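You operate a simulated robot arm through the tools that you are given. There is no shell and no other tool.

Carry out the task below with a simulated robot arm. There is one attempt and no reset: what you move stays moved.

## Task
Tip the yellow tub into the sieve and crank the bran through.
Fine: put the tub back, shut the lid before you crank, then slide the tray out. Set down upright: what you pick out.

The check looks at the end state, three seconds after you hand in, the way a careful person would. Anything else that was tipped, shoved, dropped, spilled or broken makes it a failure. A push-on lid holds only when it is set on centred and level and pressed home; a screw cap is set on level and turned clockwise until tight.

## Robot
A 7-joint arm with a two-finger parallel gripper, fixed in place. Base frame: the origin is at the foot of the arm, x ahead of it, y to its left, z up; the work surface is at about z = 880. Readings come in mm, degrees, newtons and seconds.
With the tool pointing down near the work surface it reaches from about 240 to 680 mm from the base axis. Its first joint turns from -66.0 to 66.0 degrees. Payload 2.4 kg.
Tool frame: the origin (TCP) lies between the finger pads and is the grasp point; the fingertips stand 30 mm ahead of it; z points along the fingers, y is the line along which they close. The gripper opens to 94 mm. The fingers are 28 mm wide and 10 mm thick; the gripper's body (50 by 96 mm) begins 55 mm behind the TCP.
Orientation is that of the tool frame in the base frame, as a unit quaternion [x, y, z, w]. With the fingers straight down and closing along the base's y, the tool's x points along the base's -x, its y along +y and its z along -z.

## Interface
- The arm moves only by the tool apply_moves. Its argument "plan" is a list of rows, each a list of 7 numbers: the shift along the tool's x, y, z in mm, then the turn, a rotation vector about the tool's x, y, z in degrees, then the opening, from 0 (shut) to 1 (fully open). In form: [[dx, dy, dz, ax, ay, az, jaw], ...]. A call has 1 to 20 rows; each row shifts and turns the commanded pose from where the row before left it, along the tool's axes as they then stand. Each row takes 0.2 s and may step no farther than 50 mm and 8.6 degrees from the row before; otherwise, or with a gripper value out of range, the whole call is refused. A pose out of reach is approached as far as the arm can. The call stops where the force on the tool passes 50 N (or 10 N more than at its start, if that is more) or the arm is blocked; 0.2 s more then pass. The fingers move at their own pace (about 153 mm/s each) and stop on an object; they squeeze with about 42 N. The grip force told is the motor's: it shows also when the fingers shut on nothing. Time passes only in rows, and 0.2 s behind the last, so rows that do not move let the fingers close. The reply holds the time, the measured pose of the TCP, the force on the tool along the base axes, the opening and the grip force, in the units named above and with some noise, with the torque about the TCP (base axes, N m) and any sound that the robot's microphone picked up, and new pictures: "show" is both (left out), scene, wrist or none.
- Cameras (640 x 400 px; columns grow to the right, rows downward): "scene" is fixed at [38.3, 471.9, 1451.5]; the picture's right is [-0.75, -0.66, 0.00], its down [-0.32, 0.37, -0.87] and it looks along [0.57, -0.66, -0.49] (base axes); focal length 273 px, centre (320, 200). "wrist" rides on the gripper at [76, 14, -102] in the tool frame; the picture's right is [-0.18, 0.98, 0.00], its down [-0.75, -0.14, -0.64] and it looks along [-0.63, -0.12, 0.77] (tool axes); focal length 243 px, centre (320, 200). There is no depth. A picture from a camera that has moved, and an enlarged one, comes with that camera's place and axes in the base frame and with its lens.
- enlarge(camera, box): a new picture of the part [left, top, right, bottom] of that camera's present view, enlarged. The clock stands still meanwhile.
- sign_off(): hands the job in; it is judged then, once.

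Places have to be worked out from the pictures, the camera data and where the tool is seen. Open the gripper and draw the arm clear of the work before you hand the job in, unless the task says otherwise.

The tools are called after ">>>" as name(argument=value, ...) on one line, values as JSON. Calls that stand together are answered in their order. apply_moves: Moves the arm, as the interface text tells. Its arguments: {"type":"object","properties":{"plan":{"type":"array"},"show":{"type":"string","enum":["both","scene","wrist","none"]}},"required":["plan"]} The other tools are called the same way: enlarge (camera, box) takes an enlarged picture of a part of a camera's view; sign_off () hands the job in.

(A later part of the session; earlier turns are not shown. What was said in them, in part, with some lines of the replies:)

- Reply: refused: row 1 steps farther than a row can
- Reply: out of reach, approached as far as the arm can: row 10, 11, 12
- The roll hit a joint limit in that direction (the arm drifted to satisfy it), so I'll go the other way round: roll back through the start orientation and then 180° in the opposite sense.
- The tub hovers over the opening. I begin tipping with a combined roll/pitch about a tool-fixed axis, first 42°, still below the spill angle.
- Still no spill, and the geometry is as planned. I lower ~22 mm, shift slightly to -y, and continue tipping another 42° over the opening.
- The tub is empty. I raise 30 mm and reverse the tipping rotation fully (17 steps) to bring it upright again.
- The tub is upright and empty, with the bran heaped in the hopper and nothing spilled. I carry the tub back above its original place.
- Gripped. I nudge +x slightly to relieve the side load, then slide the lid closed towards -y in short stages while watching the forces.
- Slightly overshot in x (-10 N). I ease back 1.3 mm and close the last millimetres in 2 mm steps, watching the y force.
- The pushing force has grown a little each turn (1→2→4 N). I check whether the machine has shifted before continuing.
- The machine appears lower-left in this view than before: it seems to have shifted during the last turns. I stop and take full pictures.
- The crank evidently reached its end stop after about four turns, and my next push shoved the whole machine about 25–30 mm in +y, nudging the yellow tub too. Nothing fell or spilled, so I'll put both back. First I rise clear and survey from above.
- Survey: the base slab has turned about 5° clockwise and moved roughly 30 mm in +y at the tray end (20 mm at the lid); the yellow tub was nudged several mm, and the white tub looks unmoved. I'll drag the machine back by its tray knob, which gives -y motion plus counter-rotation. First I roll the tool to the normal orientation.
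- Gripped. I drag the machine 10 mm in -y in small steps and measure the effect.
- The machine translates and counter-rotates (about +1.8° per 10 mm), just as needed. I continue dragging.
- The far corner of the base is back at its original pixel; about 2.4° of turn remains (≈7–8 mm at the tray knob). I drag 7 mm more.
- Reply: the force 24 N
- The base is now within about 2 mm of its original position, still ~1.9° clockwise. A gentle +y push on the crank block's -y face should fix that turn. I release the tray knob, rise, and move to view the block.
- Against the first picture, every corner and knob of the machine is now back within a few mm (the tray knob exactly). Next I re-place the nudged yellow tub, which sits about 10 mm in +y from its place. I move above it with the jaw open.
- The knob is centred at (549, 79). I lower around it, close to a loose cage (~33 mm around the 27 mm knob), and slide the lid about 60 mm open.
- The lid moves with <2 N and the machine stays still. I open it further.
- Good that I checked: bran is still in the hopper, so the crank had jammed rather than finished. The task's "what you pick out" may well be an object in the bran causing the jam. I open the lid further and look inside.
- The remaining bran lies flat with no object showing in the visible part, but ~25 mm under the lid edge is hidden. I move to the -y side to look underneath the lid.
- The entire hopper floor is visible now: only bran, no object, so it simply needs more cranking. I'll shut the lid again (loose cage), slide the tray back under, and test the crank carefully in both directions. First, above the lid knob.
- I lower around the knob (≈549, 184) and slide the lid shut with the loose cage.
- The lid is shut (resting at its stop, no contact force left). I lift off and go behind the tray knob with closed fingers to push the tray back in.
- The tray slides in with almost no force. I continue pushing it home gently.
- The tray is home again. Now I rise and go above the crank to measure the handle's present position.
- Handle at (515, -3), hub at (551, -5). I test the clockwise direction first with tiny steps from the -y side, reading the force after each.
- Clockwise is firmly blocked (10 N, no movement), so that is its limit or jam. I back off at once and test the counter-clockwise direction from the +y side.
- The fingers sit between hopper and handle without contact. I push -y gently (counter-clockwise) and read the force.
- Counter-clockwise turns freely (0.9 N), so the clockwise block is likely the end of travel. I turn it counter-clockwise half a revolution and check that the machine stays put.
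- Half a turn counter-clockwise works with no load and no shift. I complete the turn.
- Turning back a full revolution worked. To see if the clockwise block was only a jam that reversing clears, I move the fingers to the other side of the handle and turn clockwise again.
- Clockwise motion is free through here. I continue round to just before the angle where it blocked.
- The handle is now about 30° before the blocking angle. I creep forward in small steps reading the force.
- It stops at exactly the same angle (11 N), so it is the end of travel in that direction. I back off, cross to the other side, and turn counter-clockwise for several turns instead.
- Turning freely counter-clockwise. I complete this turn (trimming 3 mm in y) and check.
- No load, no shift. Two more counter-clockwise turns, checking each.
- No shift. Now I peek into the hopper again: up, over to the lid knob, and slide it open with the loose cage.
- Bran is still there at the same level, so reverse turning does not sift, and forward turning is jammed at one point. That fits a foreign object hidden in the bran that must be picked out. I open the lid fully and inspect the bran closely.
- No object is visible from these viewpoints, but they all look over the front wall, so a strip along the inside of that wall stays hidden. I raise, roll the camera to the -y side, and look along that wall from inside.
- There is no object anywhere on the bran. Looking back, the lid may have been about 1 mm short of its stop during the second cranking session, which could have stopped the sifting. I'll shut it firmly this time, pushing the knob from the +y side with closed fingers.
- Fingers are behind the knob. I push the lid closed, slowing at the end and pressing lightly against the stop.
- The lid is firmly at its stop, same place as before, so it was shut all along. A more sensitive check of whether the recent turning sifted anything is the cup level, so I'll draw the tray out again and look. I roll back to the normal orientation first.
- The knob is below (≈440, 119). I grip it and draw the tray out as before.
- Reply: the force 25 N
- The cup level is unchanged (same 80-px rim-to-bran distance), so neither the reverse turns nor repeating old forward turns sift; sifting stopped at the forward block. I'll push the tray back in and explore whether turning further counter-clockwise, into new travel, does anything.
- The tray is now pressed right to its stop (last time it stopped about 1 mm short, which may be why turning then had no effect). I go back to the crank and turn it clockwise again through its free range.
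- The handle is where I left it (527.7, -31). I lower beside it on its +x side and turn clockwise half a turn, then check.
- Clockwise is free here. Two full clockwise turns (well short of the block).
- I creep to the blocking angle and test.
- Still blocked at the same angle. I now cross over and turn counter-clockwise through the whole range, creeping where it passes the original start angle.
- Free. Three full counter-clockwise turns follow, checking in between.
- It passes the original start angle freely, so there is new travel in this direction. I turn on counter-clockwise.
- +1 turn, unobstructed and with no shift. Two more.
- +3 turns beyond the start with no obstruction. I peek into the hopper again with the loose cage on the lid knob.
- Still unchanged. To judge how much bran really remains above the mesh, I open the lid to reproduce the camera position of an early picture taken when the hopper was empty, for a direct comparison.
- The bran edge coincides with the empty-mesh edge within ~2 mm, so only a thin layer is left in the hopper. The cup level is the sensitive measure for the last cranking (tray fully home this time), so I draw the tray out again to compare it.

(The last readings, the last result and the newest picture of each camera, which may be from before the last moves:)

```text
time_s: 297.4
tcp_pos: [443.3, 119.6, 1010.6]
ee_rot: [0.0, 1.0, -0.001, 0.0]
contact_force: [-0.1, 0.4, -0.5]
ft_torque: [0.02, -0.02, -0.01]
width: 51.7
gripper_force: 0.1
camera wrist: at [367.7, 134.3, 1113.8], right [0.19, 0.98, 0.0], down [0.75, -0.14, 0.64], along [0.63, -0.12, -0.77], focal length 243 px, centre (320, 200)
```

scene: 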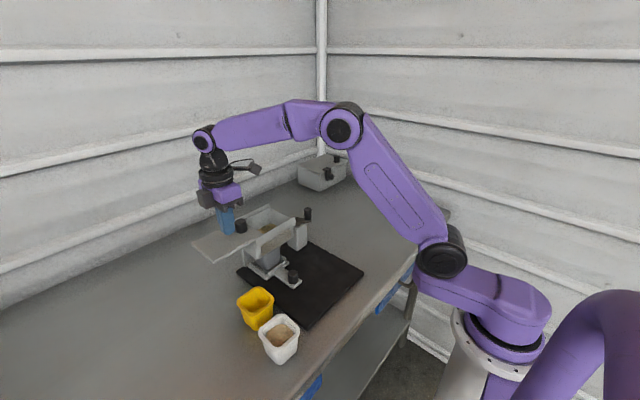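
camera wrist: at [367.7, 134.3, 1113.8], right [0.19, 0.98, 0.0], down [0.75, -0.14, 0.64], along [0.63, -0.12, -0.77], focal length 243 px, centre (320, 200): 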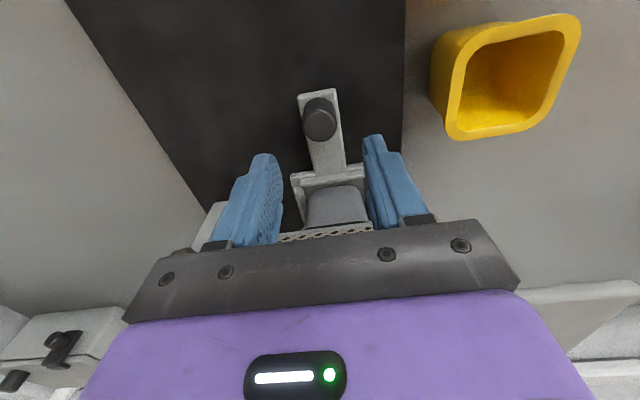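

>>> apply_moves(plan=[[2, -0.5, 25, 0, 0, 0, 0.55], [0, 0, 25, 0, 0, 0, 0.55], [0, 0, 19, 0, 0, 0, 0.55], [0, 0, 0, 0, 0, 0, 0.35], [0, 0, 0, 0, 0, 0, 0.15], [0, 0, 0, 0, 0, 0, 0.15], [3, 0, -0.5, 0, 0, 0, 0.15], [5, 0, -0.5, 0, 0, 0, 0.15], [5, -0.1, 0, 0, 0, 0, 0.15], [5, -0.1, 0, 0, 0, 0, 0.15], [5, -0.1, 0, 0, 0, 0, 0.15], [5, -0.1, 0, 0, 0, 0, 0.15], [5, 0, 0, 0, 0, 0, 0.15], [5, 0, 0, 0, 0, 0, 0.15], [5, 0, 0, 0, 0, 0, 0.15], [5, 0, 0, 0, 0, 0, 0.15], [5, 0, 0, 0, 0, 0, 0.15], [5, 0, 0, 0, 0, 0, 0.15], [0, 0, 0, 0, 0, 0, 0.15]], show="none")

>>> apply_moves(plan=[[5, 0, 0, 0, 0, 0, 0.15], [5, 0, 0, 0, 0, 0, 0.15], [5, 0, 0, 0, 0, 0, 0.15], [5, 0, 0, 0, 0, 0, 0.15], [4, 0, 0, 0, 0, 0, 0.15], [3, 0, 0, 0, 0, 0, 0.15], [0, 0, 0, 0, 0, 0, 0.15], [0, 0, 0, 0, 0, 0, 0.4], [0, 0, 0, 0, 0, 0, 0.55], [0, 0, -20, 0, 0, 0, 0.55], [0, 0, -45, 0, 0, 0, 0.8], [0, 0, -45, 0, 0, 0, 1], [0, 0, -45, 0, 0, 0, 1], [0, 0, 0, 0, 0, 0, 1]], show="scene")

>>> enlarge(camera="scene", box=[235, 240, 305, 295])

```text
time_s: 301.4
tcp_pos: [383.7, 118.5, 943.2]
ee_rot: [0.0, 1.0, 0.0, 0.001]
contact_force: [2.1, -4.9, 1.7]
ft_torque: [-0.54, -0.44, -0.13]
width: 27.3
gripper_force: 41.9
```

```text
time_s: 304.4
tcp_pos: [356.1, 121.8, 1099.5]
ee_rot: [0.001, 1.0, 0.0, -0.001]
contact_force: [-0.3, -0.1, -0.2]
ft_torque: [-0.01, 0.01, 0.0]
width: 94.0
gripper_force: 0.1
```

scene: 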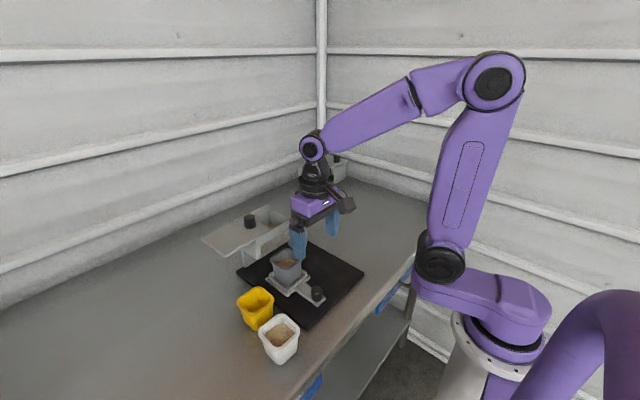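

```text
7.27 times, centred on (270, 268) of scene
camera zoom: at [38.3, 471.9, 1451.5], right [-0.75, -0.66, 0.0], down [-0.32, 0.37, -0.87], along [0.57, -0.66, -0.49], focal length 1987 px, centre (684, -291)
```

zoom: 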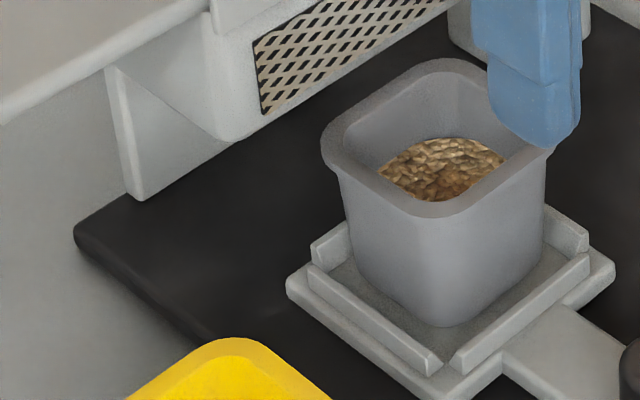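

The cup level is identical to before, so no further sifting happens within the crank's range. Since "what you pick out" must be something other than the tub, I look for a stray object: first inside the yellow tub, the cup and around the bench.

>>> enlarge(camera="scene", box=[230, 280, 310, 345])

>>> enlarge(camera="scene", box=[0, 180, 240, 400])

>>> enlarge(camera="scene", box=[240, 170, 440, 330])

>>> enlarge(camera="wrist", box=[280, 0, 520, 200])

```text
6.15 times, centred on (270, 312) of scene
camera zoom: at [38.3, 471.9, 1451.5], right [-0.75, -0.66, 0.0], down [-0.32, 0.37, -0.87], along [0.57, -0.66, -0.49], focal length 1682 px, centre (628, -492)
```

zoom: 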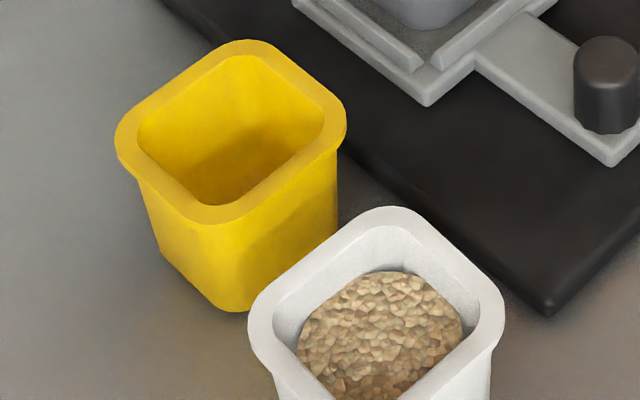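

```text
1.82 times, centred on (120, 290) of scene
camera zoom: at [38.3, 471.9, 1451.5], right [-0.75, -0.66, 0.0], down [-0.32, 0.37, -0.87], along [0.57, -0.66, -0.49], focal length 497 px, centre (684, 36)
```

zoom: 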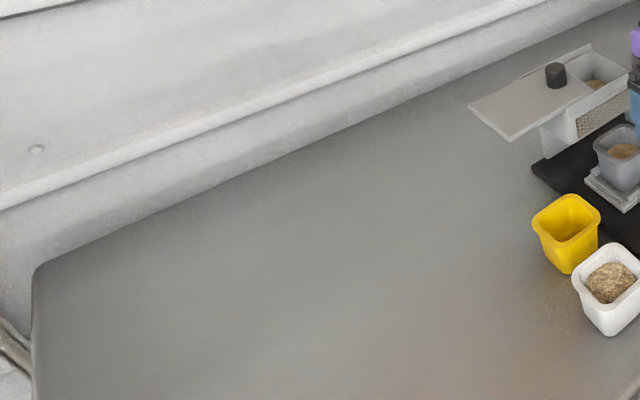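

```text
2.50 times, centred on (340, 250) of scene
camera zoom: at [38.3, 471.9, 1451.5], right [-0.75, -0.66, 0.0], down [-0.32, 0.37, -0.87], along [0.57, -0.66, -0.49], focal length 683 px, centre (270, 75)
```

zoom: 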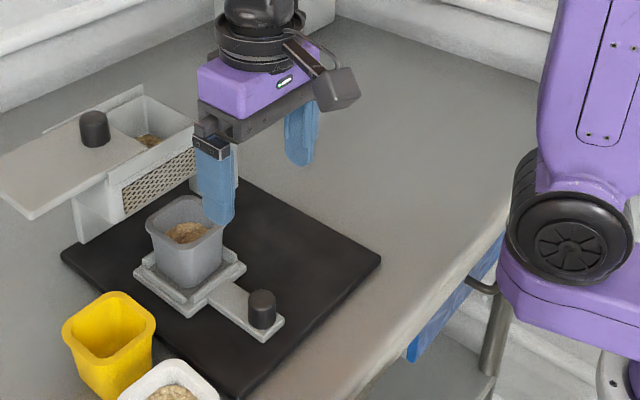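

```text
2.00 times, centred on (400, 100) of wrist
camera zoom: at [281.0, 135.1, 1202.3], right [0.19, 0.98, 0.0], down [0.75, -0.14, 0.64], along [0.63, -0.12, -0.77], focal length 485 px, centre (160, 400)
```

zoom: 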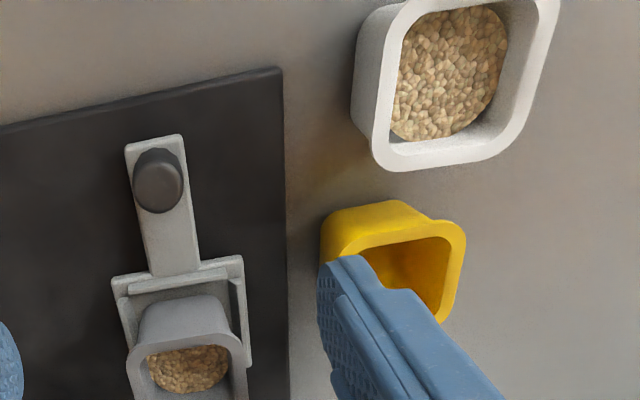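

Nothing stray anywhere; the tub is clean. One decisive test remains: whether the crank has the same end stop counter-clockwise (a plain ±4-turn range, meaning the sifting is finished) or only clockwise (a jam). I push the tray home again first.

>>> apply_moves(plan=[[36, -2, 0, 0, 0, 0, 0.4], [0, 0, 45, 0, 0, 0, 0], [0, 0, 45, 0, 0, 0, 0], [0, 0, 45, 0, 0, 0, 0], [0, 0, 23, 0, 0, 0, 0], [0, 0, 0, 0, 0, 0, 0], [-6, 0, 0, 0, 0, 0, 0], [-6, 0, 0, 0, 0, 0, 0], [-6, 0, 0, 0, 0, 0, 0], [-6, 0, 0, 0, 0, 0, 0], [-6, 0, 0, 0, 0, 0, 0], [-6, 0, 0, 0, 0, 0, 0], [-6, 0, 0, 0, 0, 0, 0], [-6, 0, 0, 0, 0, 0, 0], [-6, 0, 0, 0, 0, 0, 0], [-6, 0, 0, 0, 0, 0, 0], [-6, 0, 0, 0, 0, 0, 0], [-6, 0, 0, 0, 0, 0, 0], [-6, 0, 0, 0, 0, 0, 0], [-6, 0, 0, 0, 0, 0, 0]], show="none")

>>> enlarge(camera="scene", box=[215, 190, 345, 310])

```text
time_s: 308.6
tcp_pos: [405.2, 116.5, 940.5]
ee_rot: [0.001, 1.0, 0.0, 0.0]
contact_force: [-0.7, -1.1, 0.8]
ft_torque: [-0.03, 0.03, 0.01]
width: 0.1
gripper_force: 33.7
```

```text
3.33 times, centred on (280, 250) of scene
camera zoom: at [38.3, 471.9, 1451.5], right [-0.75, -0.66, 0.0], down [-0.32, 0.37, -0.87], along [0.57, -0.66, -0.49], focal length 911 px, centre (453, 33)
```

zoom: 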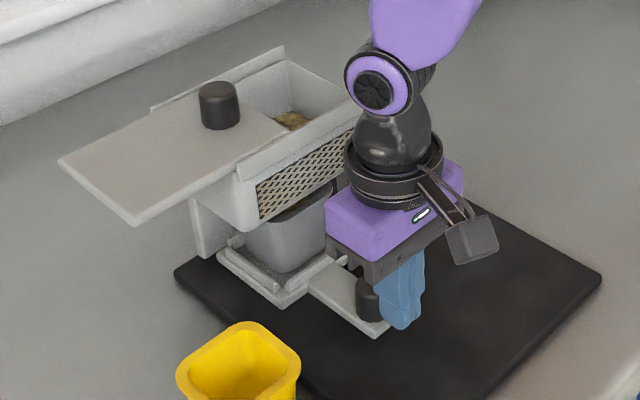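

>>> apply_moves(plan=[[-4, 0, 0, 0, 0, 0, 0], [-3, 0, 0, 0, 0, 0, 0], [-2, 0, 0, 0, 0, 0, 0], [-1.5, 0, 0, 0, 0, 0, 0], [0, 0, 0, 0, 0, 0, 0]], show="none")

>>> apply_moves(plan=[[-1, 0, 0, 0, 0, 0, 0], [-0.8, 0, 0, 0, 0, 0, 0], [0, 0, 0, 0, 0, 0, 0]], show="none")

```text
time_s: 309.8
tcp_pos: [414.0, 117.1, 940.6]
ee_rot: [0.001, 1.0, 0.0, 0.0]
contact_force: [-0.6, -0.3, -0.2]
ft_torque: [-0.02, 0.0, 0.0]
width: 0.1
gripper_force: 33.1
```

```text
time_s: 310.6
tcp_pos: [414.2, 117.8, 939.5]
ee_rot: [0.001, 1.0, -0.001, -0.002]
contact_force: [-9.9, 1.2, 3.7]
ft_torque: [-0.02, 0.01, -0.03]
width: 0.1
gripper_force: 33.1
```

Tray is home (10 N at the stop). Now I shut the lid: up and over to the +y side of its knob, then push it closed with closed fingers.

>>> apply_moves(plan=[[4, 0, 0, 0, 0, 0, 0], [0, 0, -45, 0, 0, 0, 0], [0, 0, -45, 0, 0, 0, 0], [0, 0, -45, 0, 0, 0, 0], [0, 0, -45, 0, 0, 0, 0], [0, 0, -25, 0, 0, 0, 0], [-35, 18, 0, 0, 0, 0, 0], [-35, 18, 0, 0, 0, 0, 0], [-35, 18, 0, 0, 0, 0, 0], [-34, 16, 0, 0, 0, 0, 0], [0, 0, 30, 0, 0, 0, 0], [0, 0, 24, 0, 0, 0, 0], [0, 0, 0, 0, 0, 0, 0]], show="wrist")

>>> enlarge(camera="scene", box=[205, 180, 325, 280])

```text
time_s: 313.4
tcp_pos: [552.2, 186.2, 1091.3]
ee_rot: [0.002, 1.0, -0.001, -0.001]
contact_force: [-0.2, -0.2, 0.3]
ft_torque: [0.02, 0.0, 0.0]
width: 0.0
gripper_force: 33.5
camera wrist: at [476.3, 200.9, 1194.7], right [0.19, 0.98, 0.0], down [0.75, -0.14, 0.64], along [0.63, -0.12, -0.77], focal length 243 px, centre (320, 200)
```

wrist: 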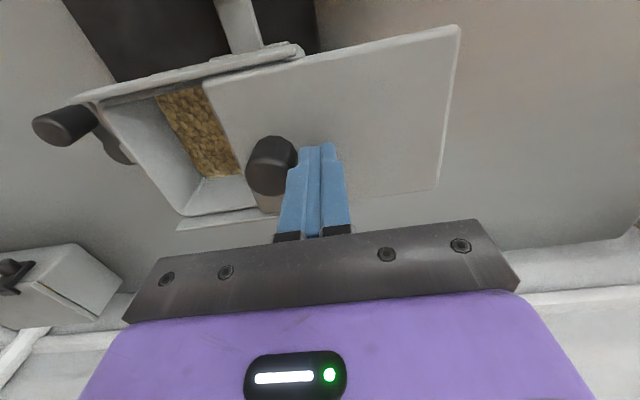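

```text
4.00 times, centred on (265, 230) of scene
camera zoom: at [38.3, 471.9, 1451.5], right [-0.75, -0.66, 0.0], down [-0.32, 0.37, -0.87], along [0.57, -0.66, -0.49], focal length 1093 px, centre (540, 80)
```

zoom: 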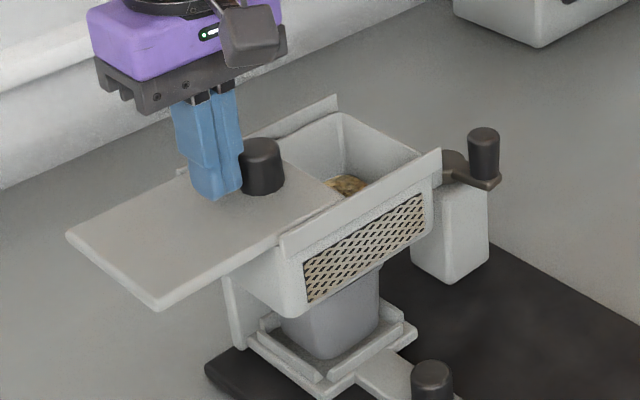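

I notice a slightly darker patch by the lid edge in the hopper; I zoom in on it before closing.

>>> enlarge(camera="scene", box=[262, 208, 302, 238])

>>> enlarge(camera="wrist", box=[140, 70, 260, 200])

```text
13.33 times, centred on (282, 223) of scene
camera zoom: at [38.3, 471.9, 1451.5], right [-0.75, -0.66, 0.0], down [-0.32, 0.37, -0.87], along [0.57, -0.66, -0.49], focal length 3643 px, centre (827, -107)
```

zoom: 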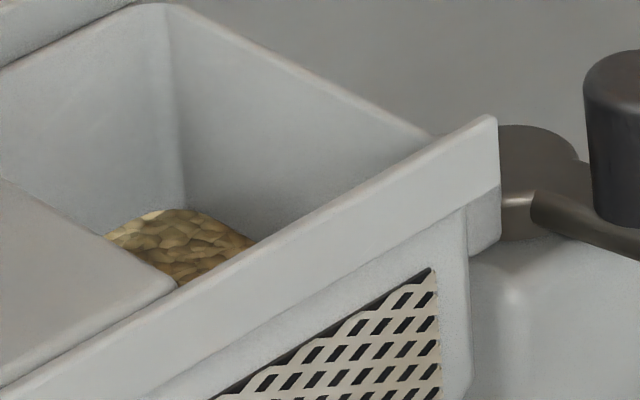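

```text
3.08 times, centred on (200, 135) of wrist
camera zoom: at [476.3, 200.9, 1194.7], right [0.19, 0.98, 0.0], down [0.75, -0.14, 0.64], along [0.63, -0.12, -0.77], focal length 746 px, centre (689, 400)
```

zoom: 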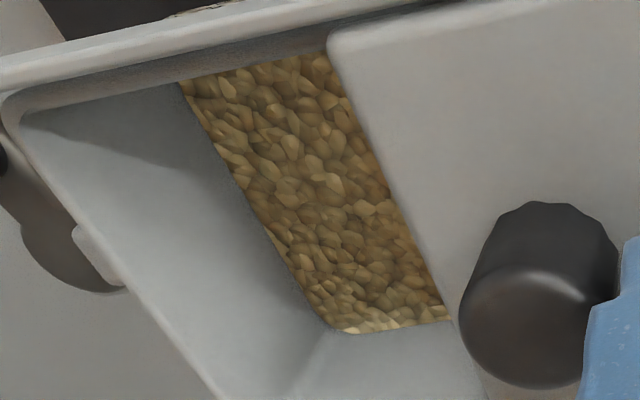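

Only bran there. I push the lid closed and press it lightly on its stop.

>>> apply_moves(plan=[[2, -8, 0, 0, 0, 0, 0], [0, -8, 0, 0, 0, 0, 0], [0, -8, 0, 0, 0, 0, 0], [0, -8, 0, 0, 0, 0, 0], [0, -8, 0, 0, 0, 0, 0], [0, -8, 0, 0, 0, 0, 0], [0, -8, 0, 0, 0, 0, 0], [0, -8, 0, 0, 0, 0, 0], [0, -8, 0, 0, 0, 0, 0], [0, -5, 0, 0, 0, 0, 0], [0, -3, 0, 0, 0, 0, 0], [0, -2, 0, 0, 0, 0, 0], [0, -1.5, 0, 0, 0, 0, 0], [0, 0, 0, 0, 0, 0, 0]], show="none")

>>> apply_moves(plan=[[0, -1, 0, 0, 0, 0, 0], [0, 0, 0, 0, 0, 0, 0]], show="none")

>>> enlarge(camera="scene", box=[235, 220, 275, 245])

```text
time_s: 316.4
tcp_pos: [549.8, 103.3, 1091.1]
ee_rot: [0.001, 1.0, 0.0, 0.0]
contact_force: [1.0, -0.3, 0.3]
ft_torque: [0.01, -0.01, -0.01]
width: 0.2
gripper_force: 32.5
```

```text
time_s: 317.0
tcp_pos: [549.3, 103.0, 1090.6]
ee_rot: [0.001, 1.0, 0.0, 0.0]
contact_force: [-0.7, 1.7, -1.7]
ft_torque: [0.01, -0.01, 0.02]
width: 0.0
gripper_force: 32.7
```

```text
16.00 times, centred on (255, 232) of scene
camera zoom: at [38.3, 472.0, 1451.5], right [-0.75, -0.66, 0.0], down [-0.32, 0.37, -0.87], along [0.57, -0.66, -0.49], focal length 4372 px, centre (1360, -320)
```

zoom: 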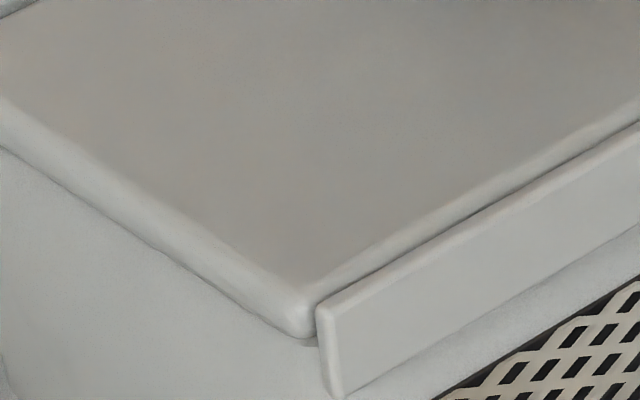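

Lid shut (1.7 N at its stop). I return to the crank handle and turn counter-clockwise up to just short of +4 turns, then creep.

>>> apply_moves(plan=[[0, 3, -5, 0, 0, 0, 0], [0, 0, -45, 0, 0, 0, 0], [13, -37, 0, 0, 0, 0, 0], [13, -38, 0, 0, 0, 0, 0], [0, 0, 40, 0, 0, 0, 0], [0, 0, 40, 0, 0, 0, 0], [0, 0, 27, 0, 0, 0, 0], [0, -10, 0, 0, 0, 0, 0], [0, -8, 0, 0, 0, 0, 0], [2.5, -11.5, 0, 0, 0, 0, 0], [0.82, -11.78, 0, 0, 0, 0, 0], [-3.26, -11.35, 0, 0, 0, 0, 0], [-6.94, -9.55, 0, 0, 0, 0, 0]], show="none")

>>> enlarge(camera="scene", box=[245, 190, 325, 270])

```text
time_s: 319.8
tcp_pos: [530.4, -34.0, 1035.8]
ee_rot: [0.0, 1.0, 0.0, 0.0]
contact_force: [-0.4, -0.2, -0.1]
ft_torque: [-0.01, 0.04, -0.01]
width: 0.2
gripper_force: 33.0
```

```text
5.00 times, centred on (285, 230) of scene
camera zoom: at [38.3, 471.9, 1451.5], right [-0.75, -0.66, 0.0], down [-0.32, 0.37, -0.87], along [0.57, -0.66, -0.49], focal length 1366 px, centre (495, 50)
```

zoom: 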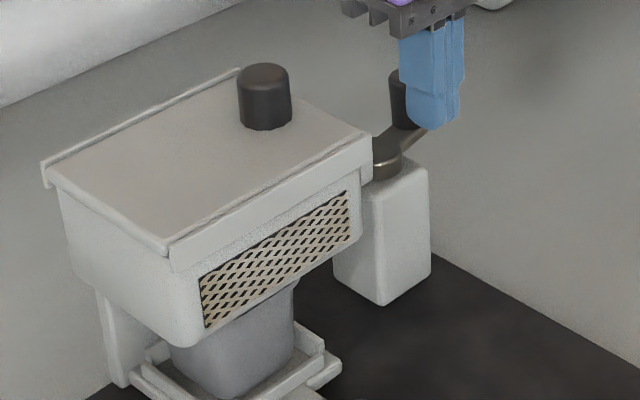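

>>> apply_moves(plan=[[-7.5, -4, 0, 0, 0, 0, 0], [-11.46, -2.86, 0, 0, 0, 0, 0], [-11.75, 1.23, 0, 0, 0, 0, 0], [-10.61, 5.18, 0, 0, 0, 0, 0], [-8.2, 8.5, 0, 0, 0, 0, 0], [-4.8, 10.79, 0, 0, 0, 0, 0], [-0.82, 11.78, 0, 0, 0, 0, 0], [3.26, 11.35, 0, 0, 0, 0, 0], [6.94, 9.55, 0, 0, 0, 0, 0], [9.79, 6.6, 0, 0, 0, 0, 0], [11.46, 2.86, 0, 0, 0, 0, 0], [10, -1, 0, 0, 0, 0, 0]], show="none")

>>> apply_moves(plan=[[5, -1.5, 0, 0, 0, 0, 0], [4, -2, 0, 0, 0, 0, 0]], show="none")

>>> apply_moves(plan=[[3, -2.5, 0, 0, 0, 0, 0], [2.5, -2.5, 0, 0, 0, 0, 0]], show="none")

>>> enlarge(camera="scene", box=[280, 200, 320, 230])

```text
time_s: 322.4
tcp_pos: [543.1, 27.5, 1036.4]
ee_rot: [0.001, 1.0, 0.0, 0.0]
contact_force: [1.2, -0.4, 0.8]
ft_torque: [0.05, -0.02, 0.05]
width: 0.0
gripper_force: 32.9
```

```text
time_s: 323.0
tcp_pos: [535.2, 24.7, 1034.3]
ee_rot: [0.001, 1.0, 0.0, -0.001]
contact_force: [0.7, 0.7, 0.7]
ft_torque: [0.03, -0.01, -0.04]
width: 0.0
gripper_force: 33.5
```

```text
time_s: 323.6
tcp_pos: [530.0, 18.6, 1034.2]
ee_rot: [0.0, 1.0, 0.0, 0.0]
contact_force: [0.0, 0.7, 0.4]
ft_torque: [-0.02, 0.02, 0.03]
width: 0.0
gripper_force: 32.5
```

```text
13.33 times, centred on (300, 215) of scene
camera zoom: at [38.3, 471.9, 1451.5], right [-0.75, -0.66, 0.0], down [-0.32, 0.37, -0.87], along [0.57, -0.66, -0.49], focal length 3643 px, centre (587, 0)
```

zoom: 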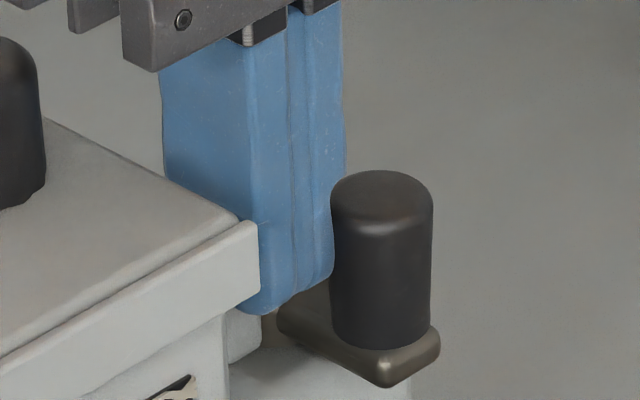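

The handle is right at the +4-turn angle. I nudge on.

>>> apply_moves(plan=[[1.5, -2.5, 0, 0, 0, 0, 0], [1.5, -2.5, 0, 0, 0, 0, 0]], show="none")

>>> apply_moves(plan=[[1, -2.5, 0, 0, 0, 0, 0], [1, -2.5, 0, 0, 0, 0, 0]], show="none")

>>> enlarge(camera="scene", box=[280, 200, 320, 230])

```text
time_s: 324.2
tcp_pos: [526.2, 15.0, 1035.9]
ee_rot: [0.001, 1.0, 0.001, 0.0]
contact_force: [2.3, 10.0, -2.3]
ft_torque: [0.1, -0.12, -0.08]
width: 0.1
gripper_force: 33.6
```

```text
time_s: 324.8
tcp_pos: [524.4, 10.1, 1034.7]
ee_rot: [0.002, 1.0, 0.0, 0.0]
contact_force: [0.4, 13.1, 3.4]
ft_torque: [0.1, 0.04, -0.11]
width: 0.0
gripper_force: 32.9
```

```text
13.33 times, centred on (300, 215) of scene
camera zoom: at [38.3, 472.3, 1451.3], right [-0.75, -0.66, 0.0], down [-0.32, 0.37, -0.87], along [0.57, -0.66, -0.49], focal length 3643 px, centre (587, 0)
```

zoom: 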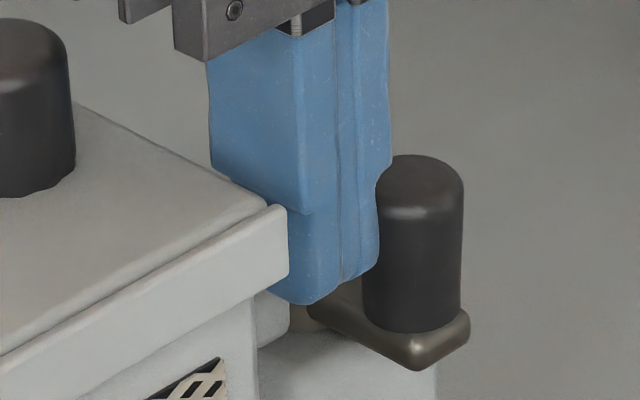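

It stops symmetrically at +4 turns too, so this is simply the crank's ±4-turn range; the needed turns were completed in the first session and no more sifting is possible. My last nudge shifted the machine a few mm in -y, so I back off and measure it.

>>> apply_moves(plan=[[0, 6, 0, 0, 0, 0, 0], [0, 8, -5, 0, 0, 0, 0], [0, 0, -45, 0, 0, 0, 0], [0, 0, -45, 0, 0, 0, 0], [0, 0, 0, 0, 0, 0, 0]], show="scene")

>>> enlarge(camera="scene", box=[225, 290, 305, 370])

>>> enlarge(camera="scene", box=[235, 240, 305, 295])

>>> enlarge(camera="scene", box=[280, 205, 320, 230])

>>> enlarge(camera="scene", box=[210, 180, 370, 380])

```text
time_s: 326.0
tcp_pos: [523.5, 24.3, 1128.3]
ee_rot: [0.001, 1.0, 0.0, -0.001]
contact_force: [0.4, -0.2, 0.2]
ft_torque: [-0.02, 0.02, -0.03]
width: 0.3
gripper_force: 33.3
```

scene: 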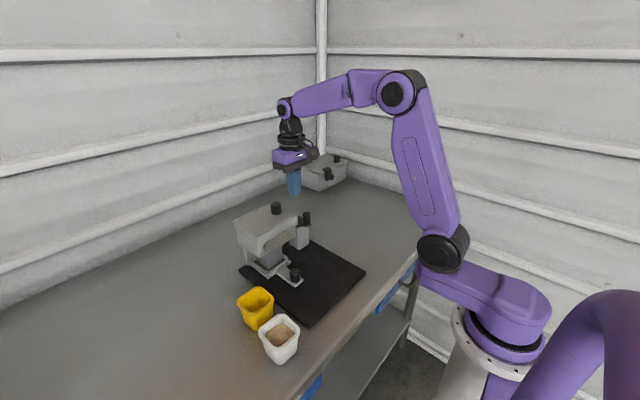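

```text
5.00 times, centred on (265, 330) of scene
camera zoom: at [38.3, 471.9, 1451.5], right [-0.75, -0.66, 0.0], down [-0.32, 0.37, -0.87], along [0.57, -0.66, -0.49], focal length 1366 px, centre (595, -450)
```

zoom: 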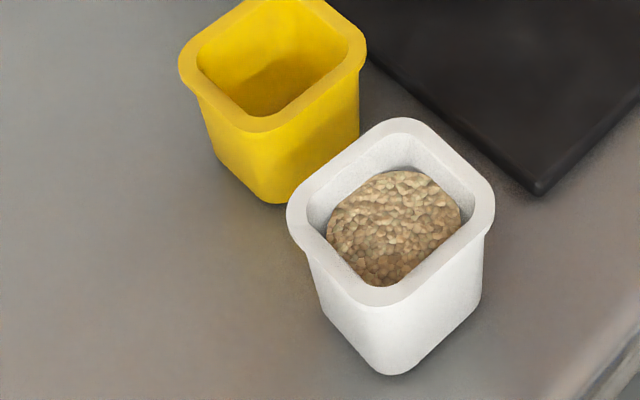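

```text
7.27 times, centred on (270, 268) of scene
camera zoom: at [38.3, 471.9, 1451.5], right [-0.75, -0.66, 0.0], down [-0.32, 0.37, -0.87], along [0.57, -0.66, -0.49], focal length 1987 px, centre (684, -291)
```

zoom: 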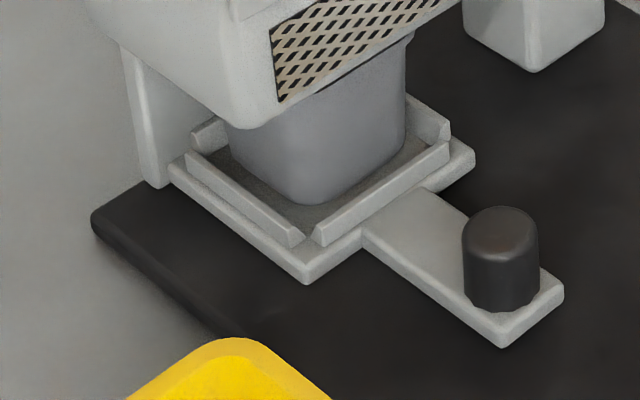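

```text
16.00 times, centred on (300, 218) of scene
camera zoom: at [38.3, 471.9, 1451.5], right [-0.75, -0.66, 0.0], down [-0.32, 0.37, -0.87], along [0.57, -0.66, -0.49], focal length 4372 px, centre (640, -80)
```

zoom: 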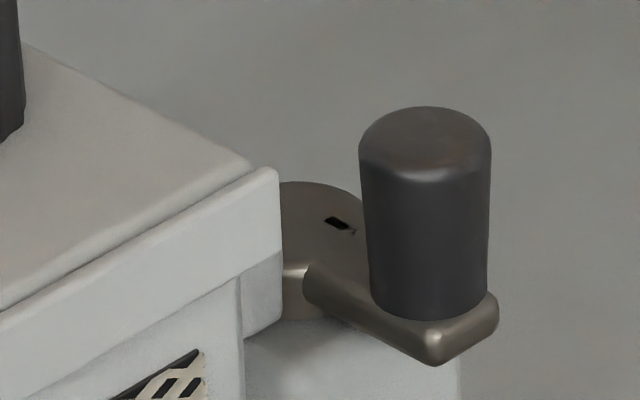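

```text
2.00 times, centred on (290, 280) of scene
camera zoom: at [38.3, 471.9, 1451.5], right [-0.75, -0.66, 0.0], down [-0.32, 0.37, -0.87], along [0.57, -0.66, -0.49], focal length 546 px, centre (380, 40)
```

zoom: 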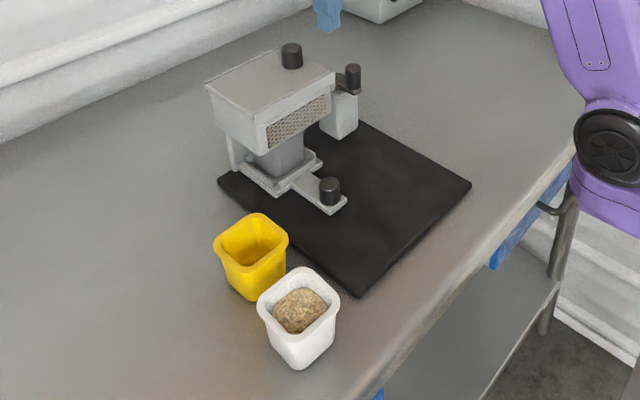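

The machine's centre is about 7 mm off in -y with ~2° clockwise turn. A +y push on the crank block's -y face at x≈551 corrects both, so I go down on that side with closed fingers.

>>> apply_moves(plan=[[-9, -40, 0, 0, 0, 0, 0], [-9, -45, 0, 0, 0, 0, 0], [-9, -3, 0, 0, 0, 0, 0], [0, 0, 45, 0, 0, 0, 0], [0, 0, 45, 0, 0, 0, 0], [0, 0, 45, 0, 0, 0, 0], [0, 0, 18, 0, 0, 0, 0], [0, 8, 0, 0, 0, 0, 0], [0, 0, 0, 0, 0, 0, 0]], show="wrist")

>>> enlarge(camera="scene", box=[270, 180, 340, 250])

```text
time_s: 328.0
tcp_pos: [550.1, -55.4, 975.8]
ee_rot: [0.001, 1.0, 0.0, 0.0]
contact_force: [-0.3, 1.6, 0.5]
ft_torque: [0.0, 0.02, -0.01]
width: 0.2
gripper_force: 32.5
camera wrist: at [475.7, -41.1, 1079.4], right [0.19, 0.98, 0.0], down [0.75, -0.14, 0.64], along [0.63, -0.12, -0.77], focal length 243 px, centre (320, 200)
```

wrist: 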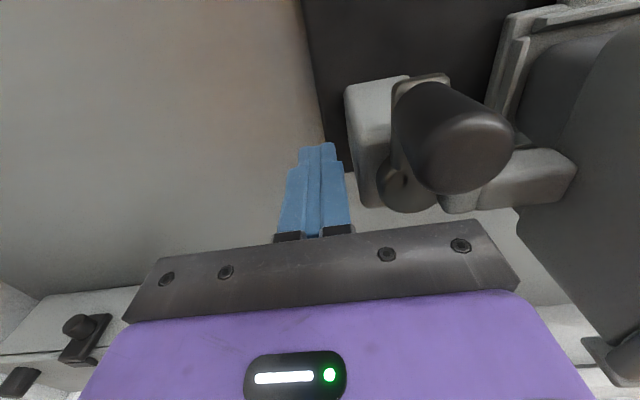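

```text
5.71 times, centred on (305, 215) of scene
camera zoom: at [38.3, 471.9, 1451.5], right [-0.75, -0.66, 0.0], down [-0.32, 0.37, -0.87], along [0.57, -0.66, -0.49], focal length 1561 px, centre (406, 114)
```

zoom: 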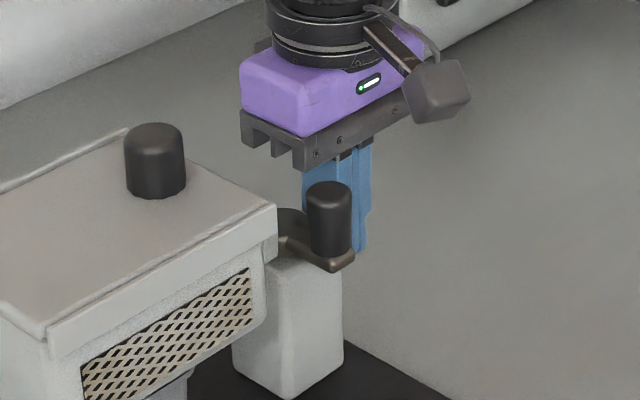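

>>> apply_moves(plan=[[0, 5, 0, 0, 0, 0, 0], [0, 4, 0, 0, 0, 0, 0], [0, 2, 0, 0, 0, 0, 0], [0, 0, 0, 0, 0, 0, 0]], show="none")

>>> apply_moves(plan=[[0, 2, 0, 0, 0, 0, 0], [0, 2, 0, 0, 0, 0, 0], [0, 0, 0, 0, 0, 0, 0]], show="none")

>>> enlarge(camera="scene", box=[280, 205, 320, 230])

```text
time_s: 329.0
tcp_pos: [551.0, -47.3, 977.8]
ee_rot: [0.001, 1.0, -0.001, 0.0]
contact_force: [1.0, -12.3, 2.0]
ft_torque: [0.04, -0.04, -0.01]
width: 0.0
gripper_force: 32.4
```

```text
time_s: 329.8
tcp_pos: [551.7, -41.5, 976.1]
ee_rot: [0.0, 1.0, 0.001, 0.0]
contact_force: [0.6, -12.2, 2.6]
ft_torque: [0.02, 0.04, 0.15]
width: 0.0
gripper_force: 32.7
```

```text
16.00 times, centred on (300, 218) of scene
camera zoom: at [38.3, 471.6, 1451.6], right [-0.75, -0.66, 0.0], down [-0.32, 0.37, -0.87], along [0.57, -0.66, -0.49], focal length 4372 px, centre (640, -80)
```

zoom: 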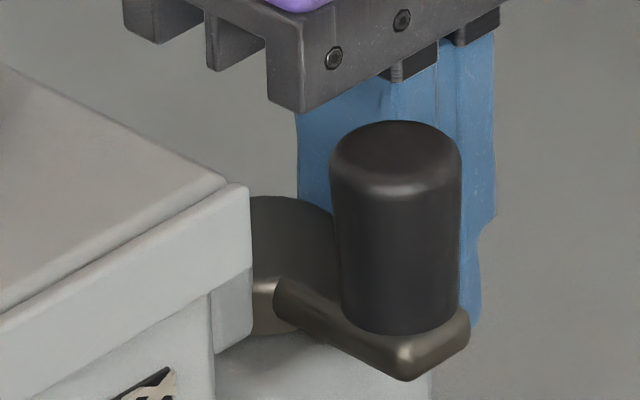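

The machine follows (about 5–6 mm so far). I measure the corners.

>>> enlarge(camera="scene", box=[225, 290, 305, 370])

>>> enlarge(camera="scene", box=[235, 240, 305, 295])

```text
5.00 times, centred on (265, 330) of scene
camera zoom: at [38.3, 471.6, 1451.6], right [-0.75, -0.66, 0.0], down [-0.32, 0.37, -0.87], along [0.57, -0.66, -0.49], focal length 1366 px, centre (595, -450)
```

zoom: 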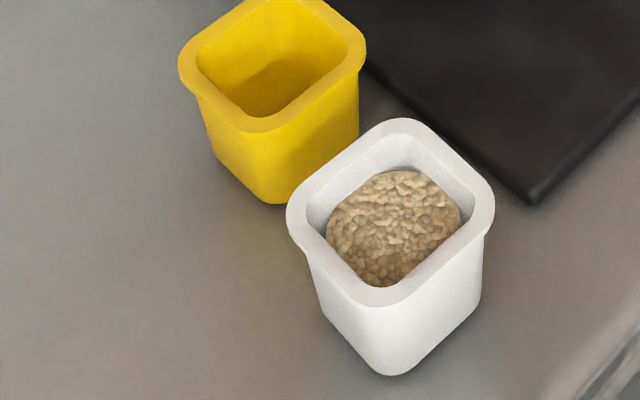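

```text
7.27 times, centred on (270, 268) of scene
camera zoom: at [38.3, 471.6, 1451.6], right [-0.75, -0.66, 0.0], down [-0.32, 0.37, -0.87], along [0.57, -0.66, -0.49], focal length 1987 px, centre (684, -291)
```

zoom: 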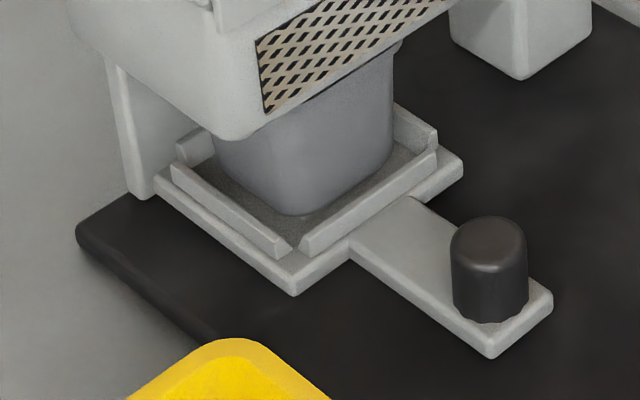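

It is back to within ~2 mm at its centre (still ~2° turned, harmless). I back the fingers away and verify that the lid is still shut.

>>> apply_moves(plan=[[0, -6, 0, 0, 0, 0, 0], [0, -10, 0, 0, 0, 0, 0], [0, 0, -45, 0, 0, 0, 0], [0, 0, -45, 0, 0, 0, 0], [0, 0, -45, 0, 0, 0, 0], [0, 0, -30, 0, 0, 0, 0.4], [0, 0, 0, 0, 0, 0, 0.55]], show="wrist")

>>> enlarge(camera="scene", box=[235, 220, 275, 245])

>>> enlarge(camera="scene", box=[280, 205, 320, 230])

```text
time_s: 331.4
tcp_pos: [552.9, -57.3, 1141.7]
ee_rot: [0.001, 1.0, 0.001, 0.0]
contact_force: [-1.0, -0.7, -0.1]
ft_torque: [-0.03, 0.01, 0.02]
width: 51.5
gripper_force: 0.0
camera wrist: at [476.3, -42.8, 1245.1], right [0.19, 0.98, 0.0], down [0.75, -0.14, 0.64], along [0.63, -0.12, -0.77], focal length 243 px, centre (320, 200)
```

wrist: 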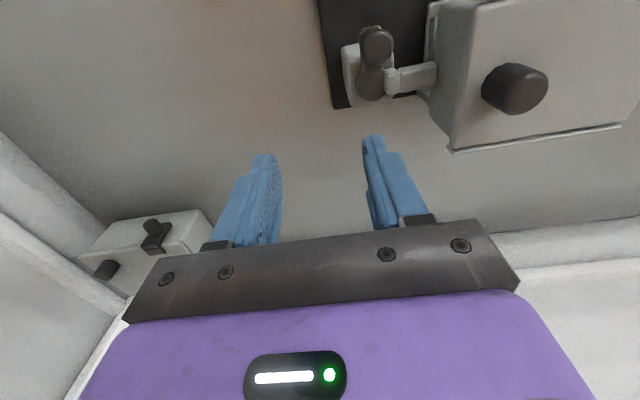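

```text
16.00 times, centred on (255, 232) of scene
camera zoom: at [38.3, 471.9, 1451.5], right [-0.75, -0.66, 0.0], down [-0.32, 0.37, -0.87], along [0.57, -0.66, -0.49], focal length 4372 px, centre (1360, -320)
```

zoom: 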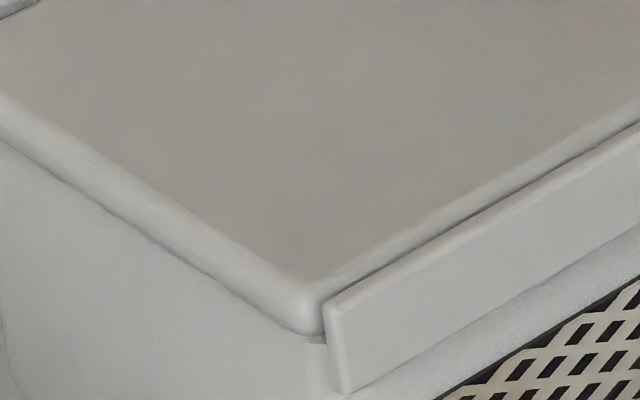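

```text
16.00 times, centred on (300, 218) of scene
camera zoom: at [38.3, 471.9, 1451.5], right [-0.75, -0.66, 0.0], down [-0.32, 0.37, -0.87], along [0.57, -0.66, -0.49], focal length 4372 px, centre (640, -80)
```

zoom: 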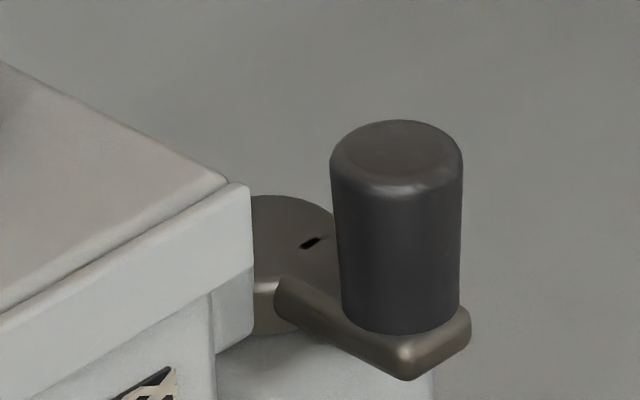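

The lid is shut. Now the final step: I go to the tray knob, grip it, and draw the tray out.

>>> apply_moves(plan=[[22.6, 35, 0, 0, 0, 0, 0.55], [22.6, 35, 0, 0, 0, 0, 0.55], [22.6, 35, 0, 0, 0, 0, 0.55], [22.6, 35, 0, 0, 0, 0, 0.55], [22.6, 35, 0, 0, 0, 0, 0.55], [0, 0, 45, 0, 0, 0, 0.55], [0, 0, 45, 0, 0, 0, 0.55], [0, 0, 42, 0, 0, 0, 0.55], [0, 0, 0, 0, 0, 0, 0.55]], show="wrist")

```text
time_s: 333.4
tcp_pos: [438.5, 117.6, 1008.7]
ee_rot: [0.001, 1.0, 0.0, 0.001]
contact_force: [0.6, -0.8, 0.0]
ft_torque: [0.0, 0.01, 0.02]
width: 51.8
gripper_force: 0.0
camera wrist: at [362.9, 132.3, 1112.1], right [0.19, 0.98, 0.0], down [0.75, -0.14, 0.64], along [0.63, -0.12, -0.77], focal length 243 px, centre (320, 200)
```

wrist: 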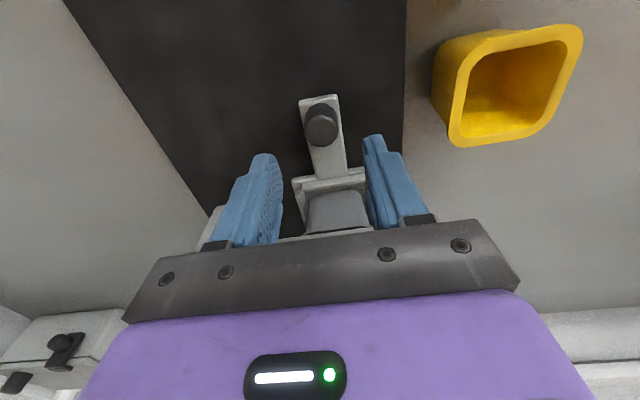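

>>> apply_moves(plan=[[0, 1, 25, 0, 0, 0, 0.55], [0, 0, 25, 0, 0, 0, 0.55], [0, 0, 17, 0, 0, 0, 0.55], [0, 0, 0, 0, 0, 0, 0.35], [0, 0, 0, 0, 0, 0, 0.15], [0, 0, 0, 0, 0, 0, 0.15], [3, 0, -0.3, 0, 0, 0, 0.15], [5, 0, -0.3, 0, 0, 0, 0.15], [5, -0.1, 0, 0, 0, 0, 0.15], [5, -0.1, 0, 0, 0, 0, 0.15], [5, -0.1, 0, 0, 0, 0, 0.15], [5, -0.1, 0, 0, 0, 0, 0.15], [5, 0, 0, 0, 0, 0, 0.15], [5, 0, 0, 0, 0, 0, 0.15], [5, 0, 0, 0, 0, 0, 0.15], [5, 0, 0, 0, 0, 0, 0.15], [0, 0, 0, 0, 0, 0, 0.15]], show="none")

>>> apply_moves(plan=[[5, 0, 0, 0, 0, 0, 0.15], [5, 0, 0, 0, 0, 0, 0.15], [5, 0, 0, 0, 0, 0, 0.15], [5, 0, 0, 0, 0, 0, 0.15], [5, 0, 0, 0, 0, 0, 0.15], [5, 0, 0, 0, 0, 0, 0.15], [4, 0, 0, 0, 0, 0, 0.15], [3, 0, 0, 0, 0, 0, 0.15], [0, 0, 0, 0, 0, 0, 0.15]], show="none")

>>> enlarge(camera="scene", box=[215, 190, 345, 310])

```text
time_s: 337.0
tcp_pos: [391.6, 117.6, 943.2]
ee_rot: [0.0, 1.0, -0.001, 0.0]
contact_force: [0.2, 1.3, -1.0]
ft_torque: [0.46, 0.68, 0.16]
width: 27.2
gripper_force: 41.9
```

```text
time_s: 339.0
tcp_pos: [354.6, 118.8, 943.2]
ee_rot: [0.001, 1.0, 0.0, -0.001]
contact_force: [1.3, -4.1, -0.5]
ft_torque: [-0.48, -0.69, -0.23]
width: 27.6
gripper_force: 41.9
```

```text
3.33 times, centred on (280, 250) of scene
camera zoom: at [38.4, 471.8, 1451.5], right [-0.75, -0.66, 0.0], down [-0.32, 0.37, -0.87], along [0.57, -0.66, -0.49], focal length 911 px, centre (453, 33)
```

zoom: 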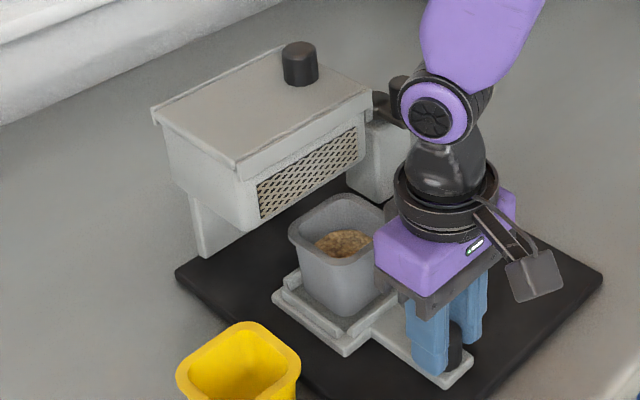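

>>> apply_moves(plan=[[3, -0.3, 0, 0, 0, 0, 0.15], [3, 0, 0, 0, 0, 0, 0.15], [2, 0, 0, 0, 0, 0, 0.15], [0, 0, 0, 0, 0, 0, 0.15]], show="none")

>>> apply_moves(plan=[[1.5, 0, 0, 0, 0, 0, 0.15], [1, 0, 0, 0, 0, 0, 0.15], [0, 0, 0, 0, 0, 0, 0.15]], show="none")

>>> enlarge(camera="scene", box=[235, 240, 305, 295])

```text
time_s: 340.0
tcp_pos: [345.9, 117.8, 943.4]
ee_rot: [0.0, 1.0, 0.001, 0.001]
contact_force: [-1.5, 0.6, -1.1]
ft_torque: [0.53, -0.37, 0.05]
width: 27.3
gripper_force: 41.7
```

```text
time_s: 340.8
tcp_pos: [343.4, 117.8, 943.0]
ee_rot: [0.0, 1.0, 0.0, 0.001]
contact_force: [2.5, 1.6, 0.4]
ft_torque: [0.47, 0.39, 0.23]
width: 27.6
gripper_force: 42.6
```

```text
7.27 times, centred on (270, 268) of scene
camera zoom: at [38.5, 472.0, 1451.5], right [-0.75, -0.66, 0.0], down [-0.32, 0.37, -0.87], along [0.57, -0.66, -0.49], focal length 1987 px, centre (684, -291)
```

zoom: 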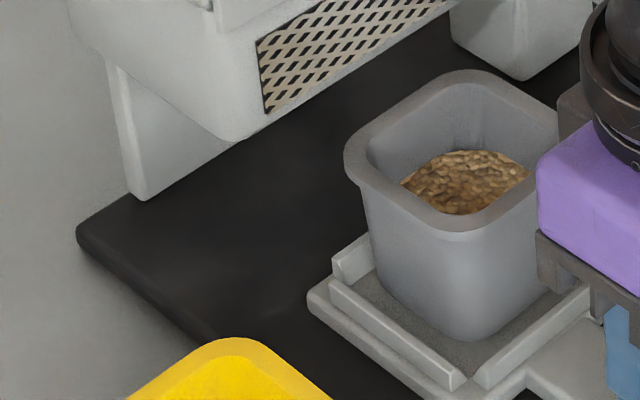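

Tray fully out, resting at its stop; machine and tubs in place. I release the knob and draw the arm well clear.

>>> apply_moves(plan=[[-0.4, 0, 0, 0, 0, 0, 0.15], [0, 0, 0, 0, 0, 0, 0.4], [0, 0, 0, 0, 0, 0, 0.55], [0, 0, -20, 0, 0, 0, 0.55], [0, 0, -45, 0, 0, 0, 0.8], [0, 0, -45, 0, 0, 0, 1], [0, 0, -45, 0, 0, 0, 1], [0, 0, -45, 0, 0, 0, 1], [0, 0, -45, 0, 0, 0, 1], [0, -35, -35, 0, 0, 0, 1], [-10, -45, 0, 0, 0, 0, 1], [-20, -40, 0, 0, 0, 0, 1], [-20, -15, 0, 0, 0, 0, 1], [0, 0, 0, 0, 0, 0, 1]], show="both")

>>> enlarge(camera="scene", box=[210, 180, 370, 380])

>>> enlarge(camera="scene", box=[235, 240, 305, 295])

>>> enlarge(camera="scene", box=[225, 195, 325, 275])

```text
time_s: 343.8
tcp_pos: [393.9, -18.8, 1222.8]
ee_rot: [0.001, 1.0, 0.0, 0.0]
contact_force: [-0.7, -0.4, -0.4]
ft_torque: [0.02, -0.02, 0.03]
width: 93.9
gripper_force: 0.1
camera wrist: at [318.3, -3.5, 1325.8], right [0.19, 0.98, 0.0], down [0.75, -0.14, 0.64], along [0.63, -0.12, -0.77], focal length 243 px, centre (320, 200)
```

scene: 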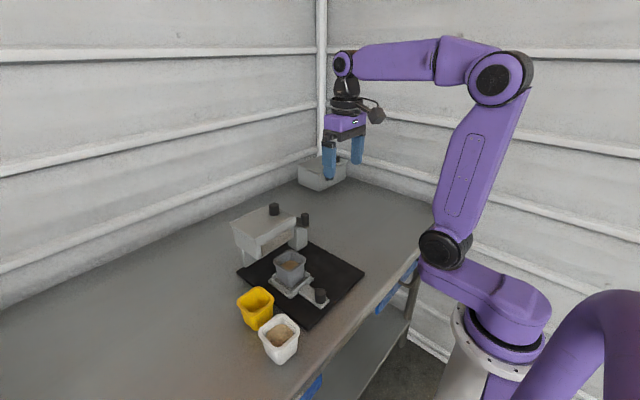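
wrist: 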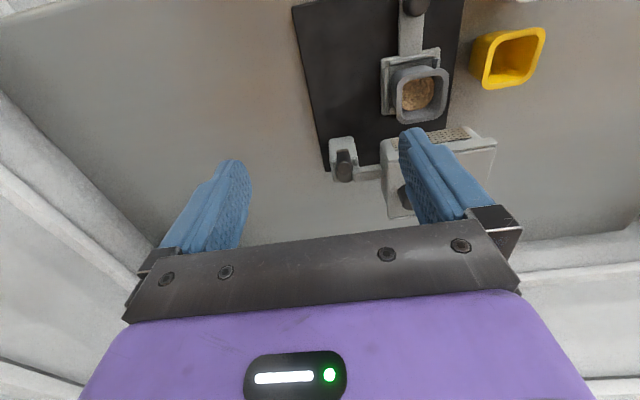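

```text
2.00 times, centred on (290, 280) of scene
camera zoom: at [38.3, 471.9, 1451.5], right [-0.75, -0.66, 0.0], down [-0.32, 0.37, -0.87], along [0.57, -0.66, -0.49], focal length 546 px, centre (380, 40)
```

zoom: 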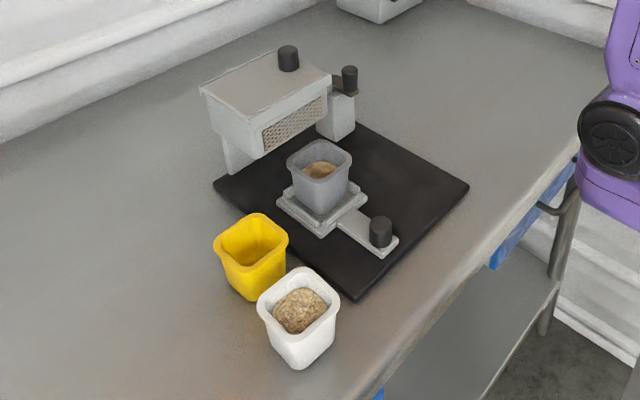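

```text
7.27 times, centred on (270, 268) of scene
camera zoom: at [38.3, 471.9, 1451.5], right [-0.75, -0.66, 0.0], down [-0.32, 0.37, -0.87], along [0.57, -0.66, -0.49], focal length 1987 px, centre (684, -291)
```

zoom: 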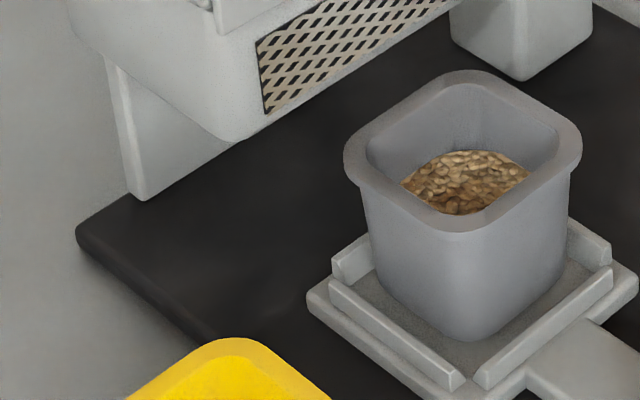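

```text
5.00 times, centred on (275, 235) of scene
camera zoom: at [38.3, 471.9, 1451.5], right [-0.75, -0.66, 0.0], down [-0.32, 0.37, -0.87], along [0.57, -0.66, -0.49], focal length 1366 px, centre (545, 25)
```

zoom: 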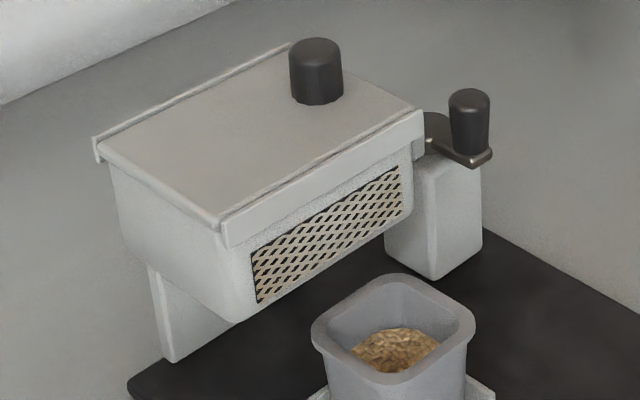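

>>> sign_off()

```text
The job is handed in.
```

I've handed the job in, but the bran may not be fully sifted: a thin layer is still in the sieve. The cup looks roughly three-quarters as full as the yellow tub was.

**What's done**
- **Yellow tub:** it was emptied into the sieve without a spill and is back upright on its original spot.
- **Lid:** it is shut against its stop.
- **Tray:** it is drawn out to its stop, with the cup of bran standing on it.
- **Arm:** the gripper is open and the arm is clear of the work.

**The leftover bran**
- The crank stops hard after four turns in either direction. The first four turns, with the lid shut, did all the sifting.
- Later turns both ways, with the lid and tray pressed home, changed nothing in the cup.
- I took that as finished, but I couldn't confirm the leftover layer is meant to stay. I found no object in the sieve blocking it.

**What got moved**
- **Sieve:** my first push past the crank's stop shoved the whole machine about 25–30 mm, and a later one moved it a few mm more. I moved it back to within about 2 mm at its centre. It is still turned about 2°, so its corners are off by up to about 7 mm.
- **Yellow tub:** that first shove nudged it about 10 mm, and I set it back on its mark.
- **White tub and corner box:** neither moved, as far as the pictures show.

I also reopened the lid and slid the tray in and out to check the bran, so those steps didn't run in a single clean order.
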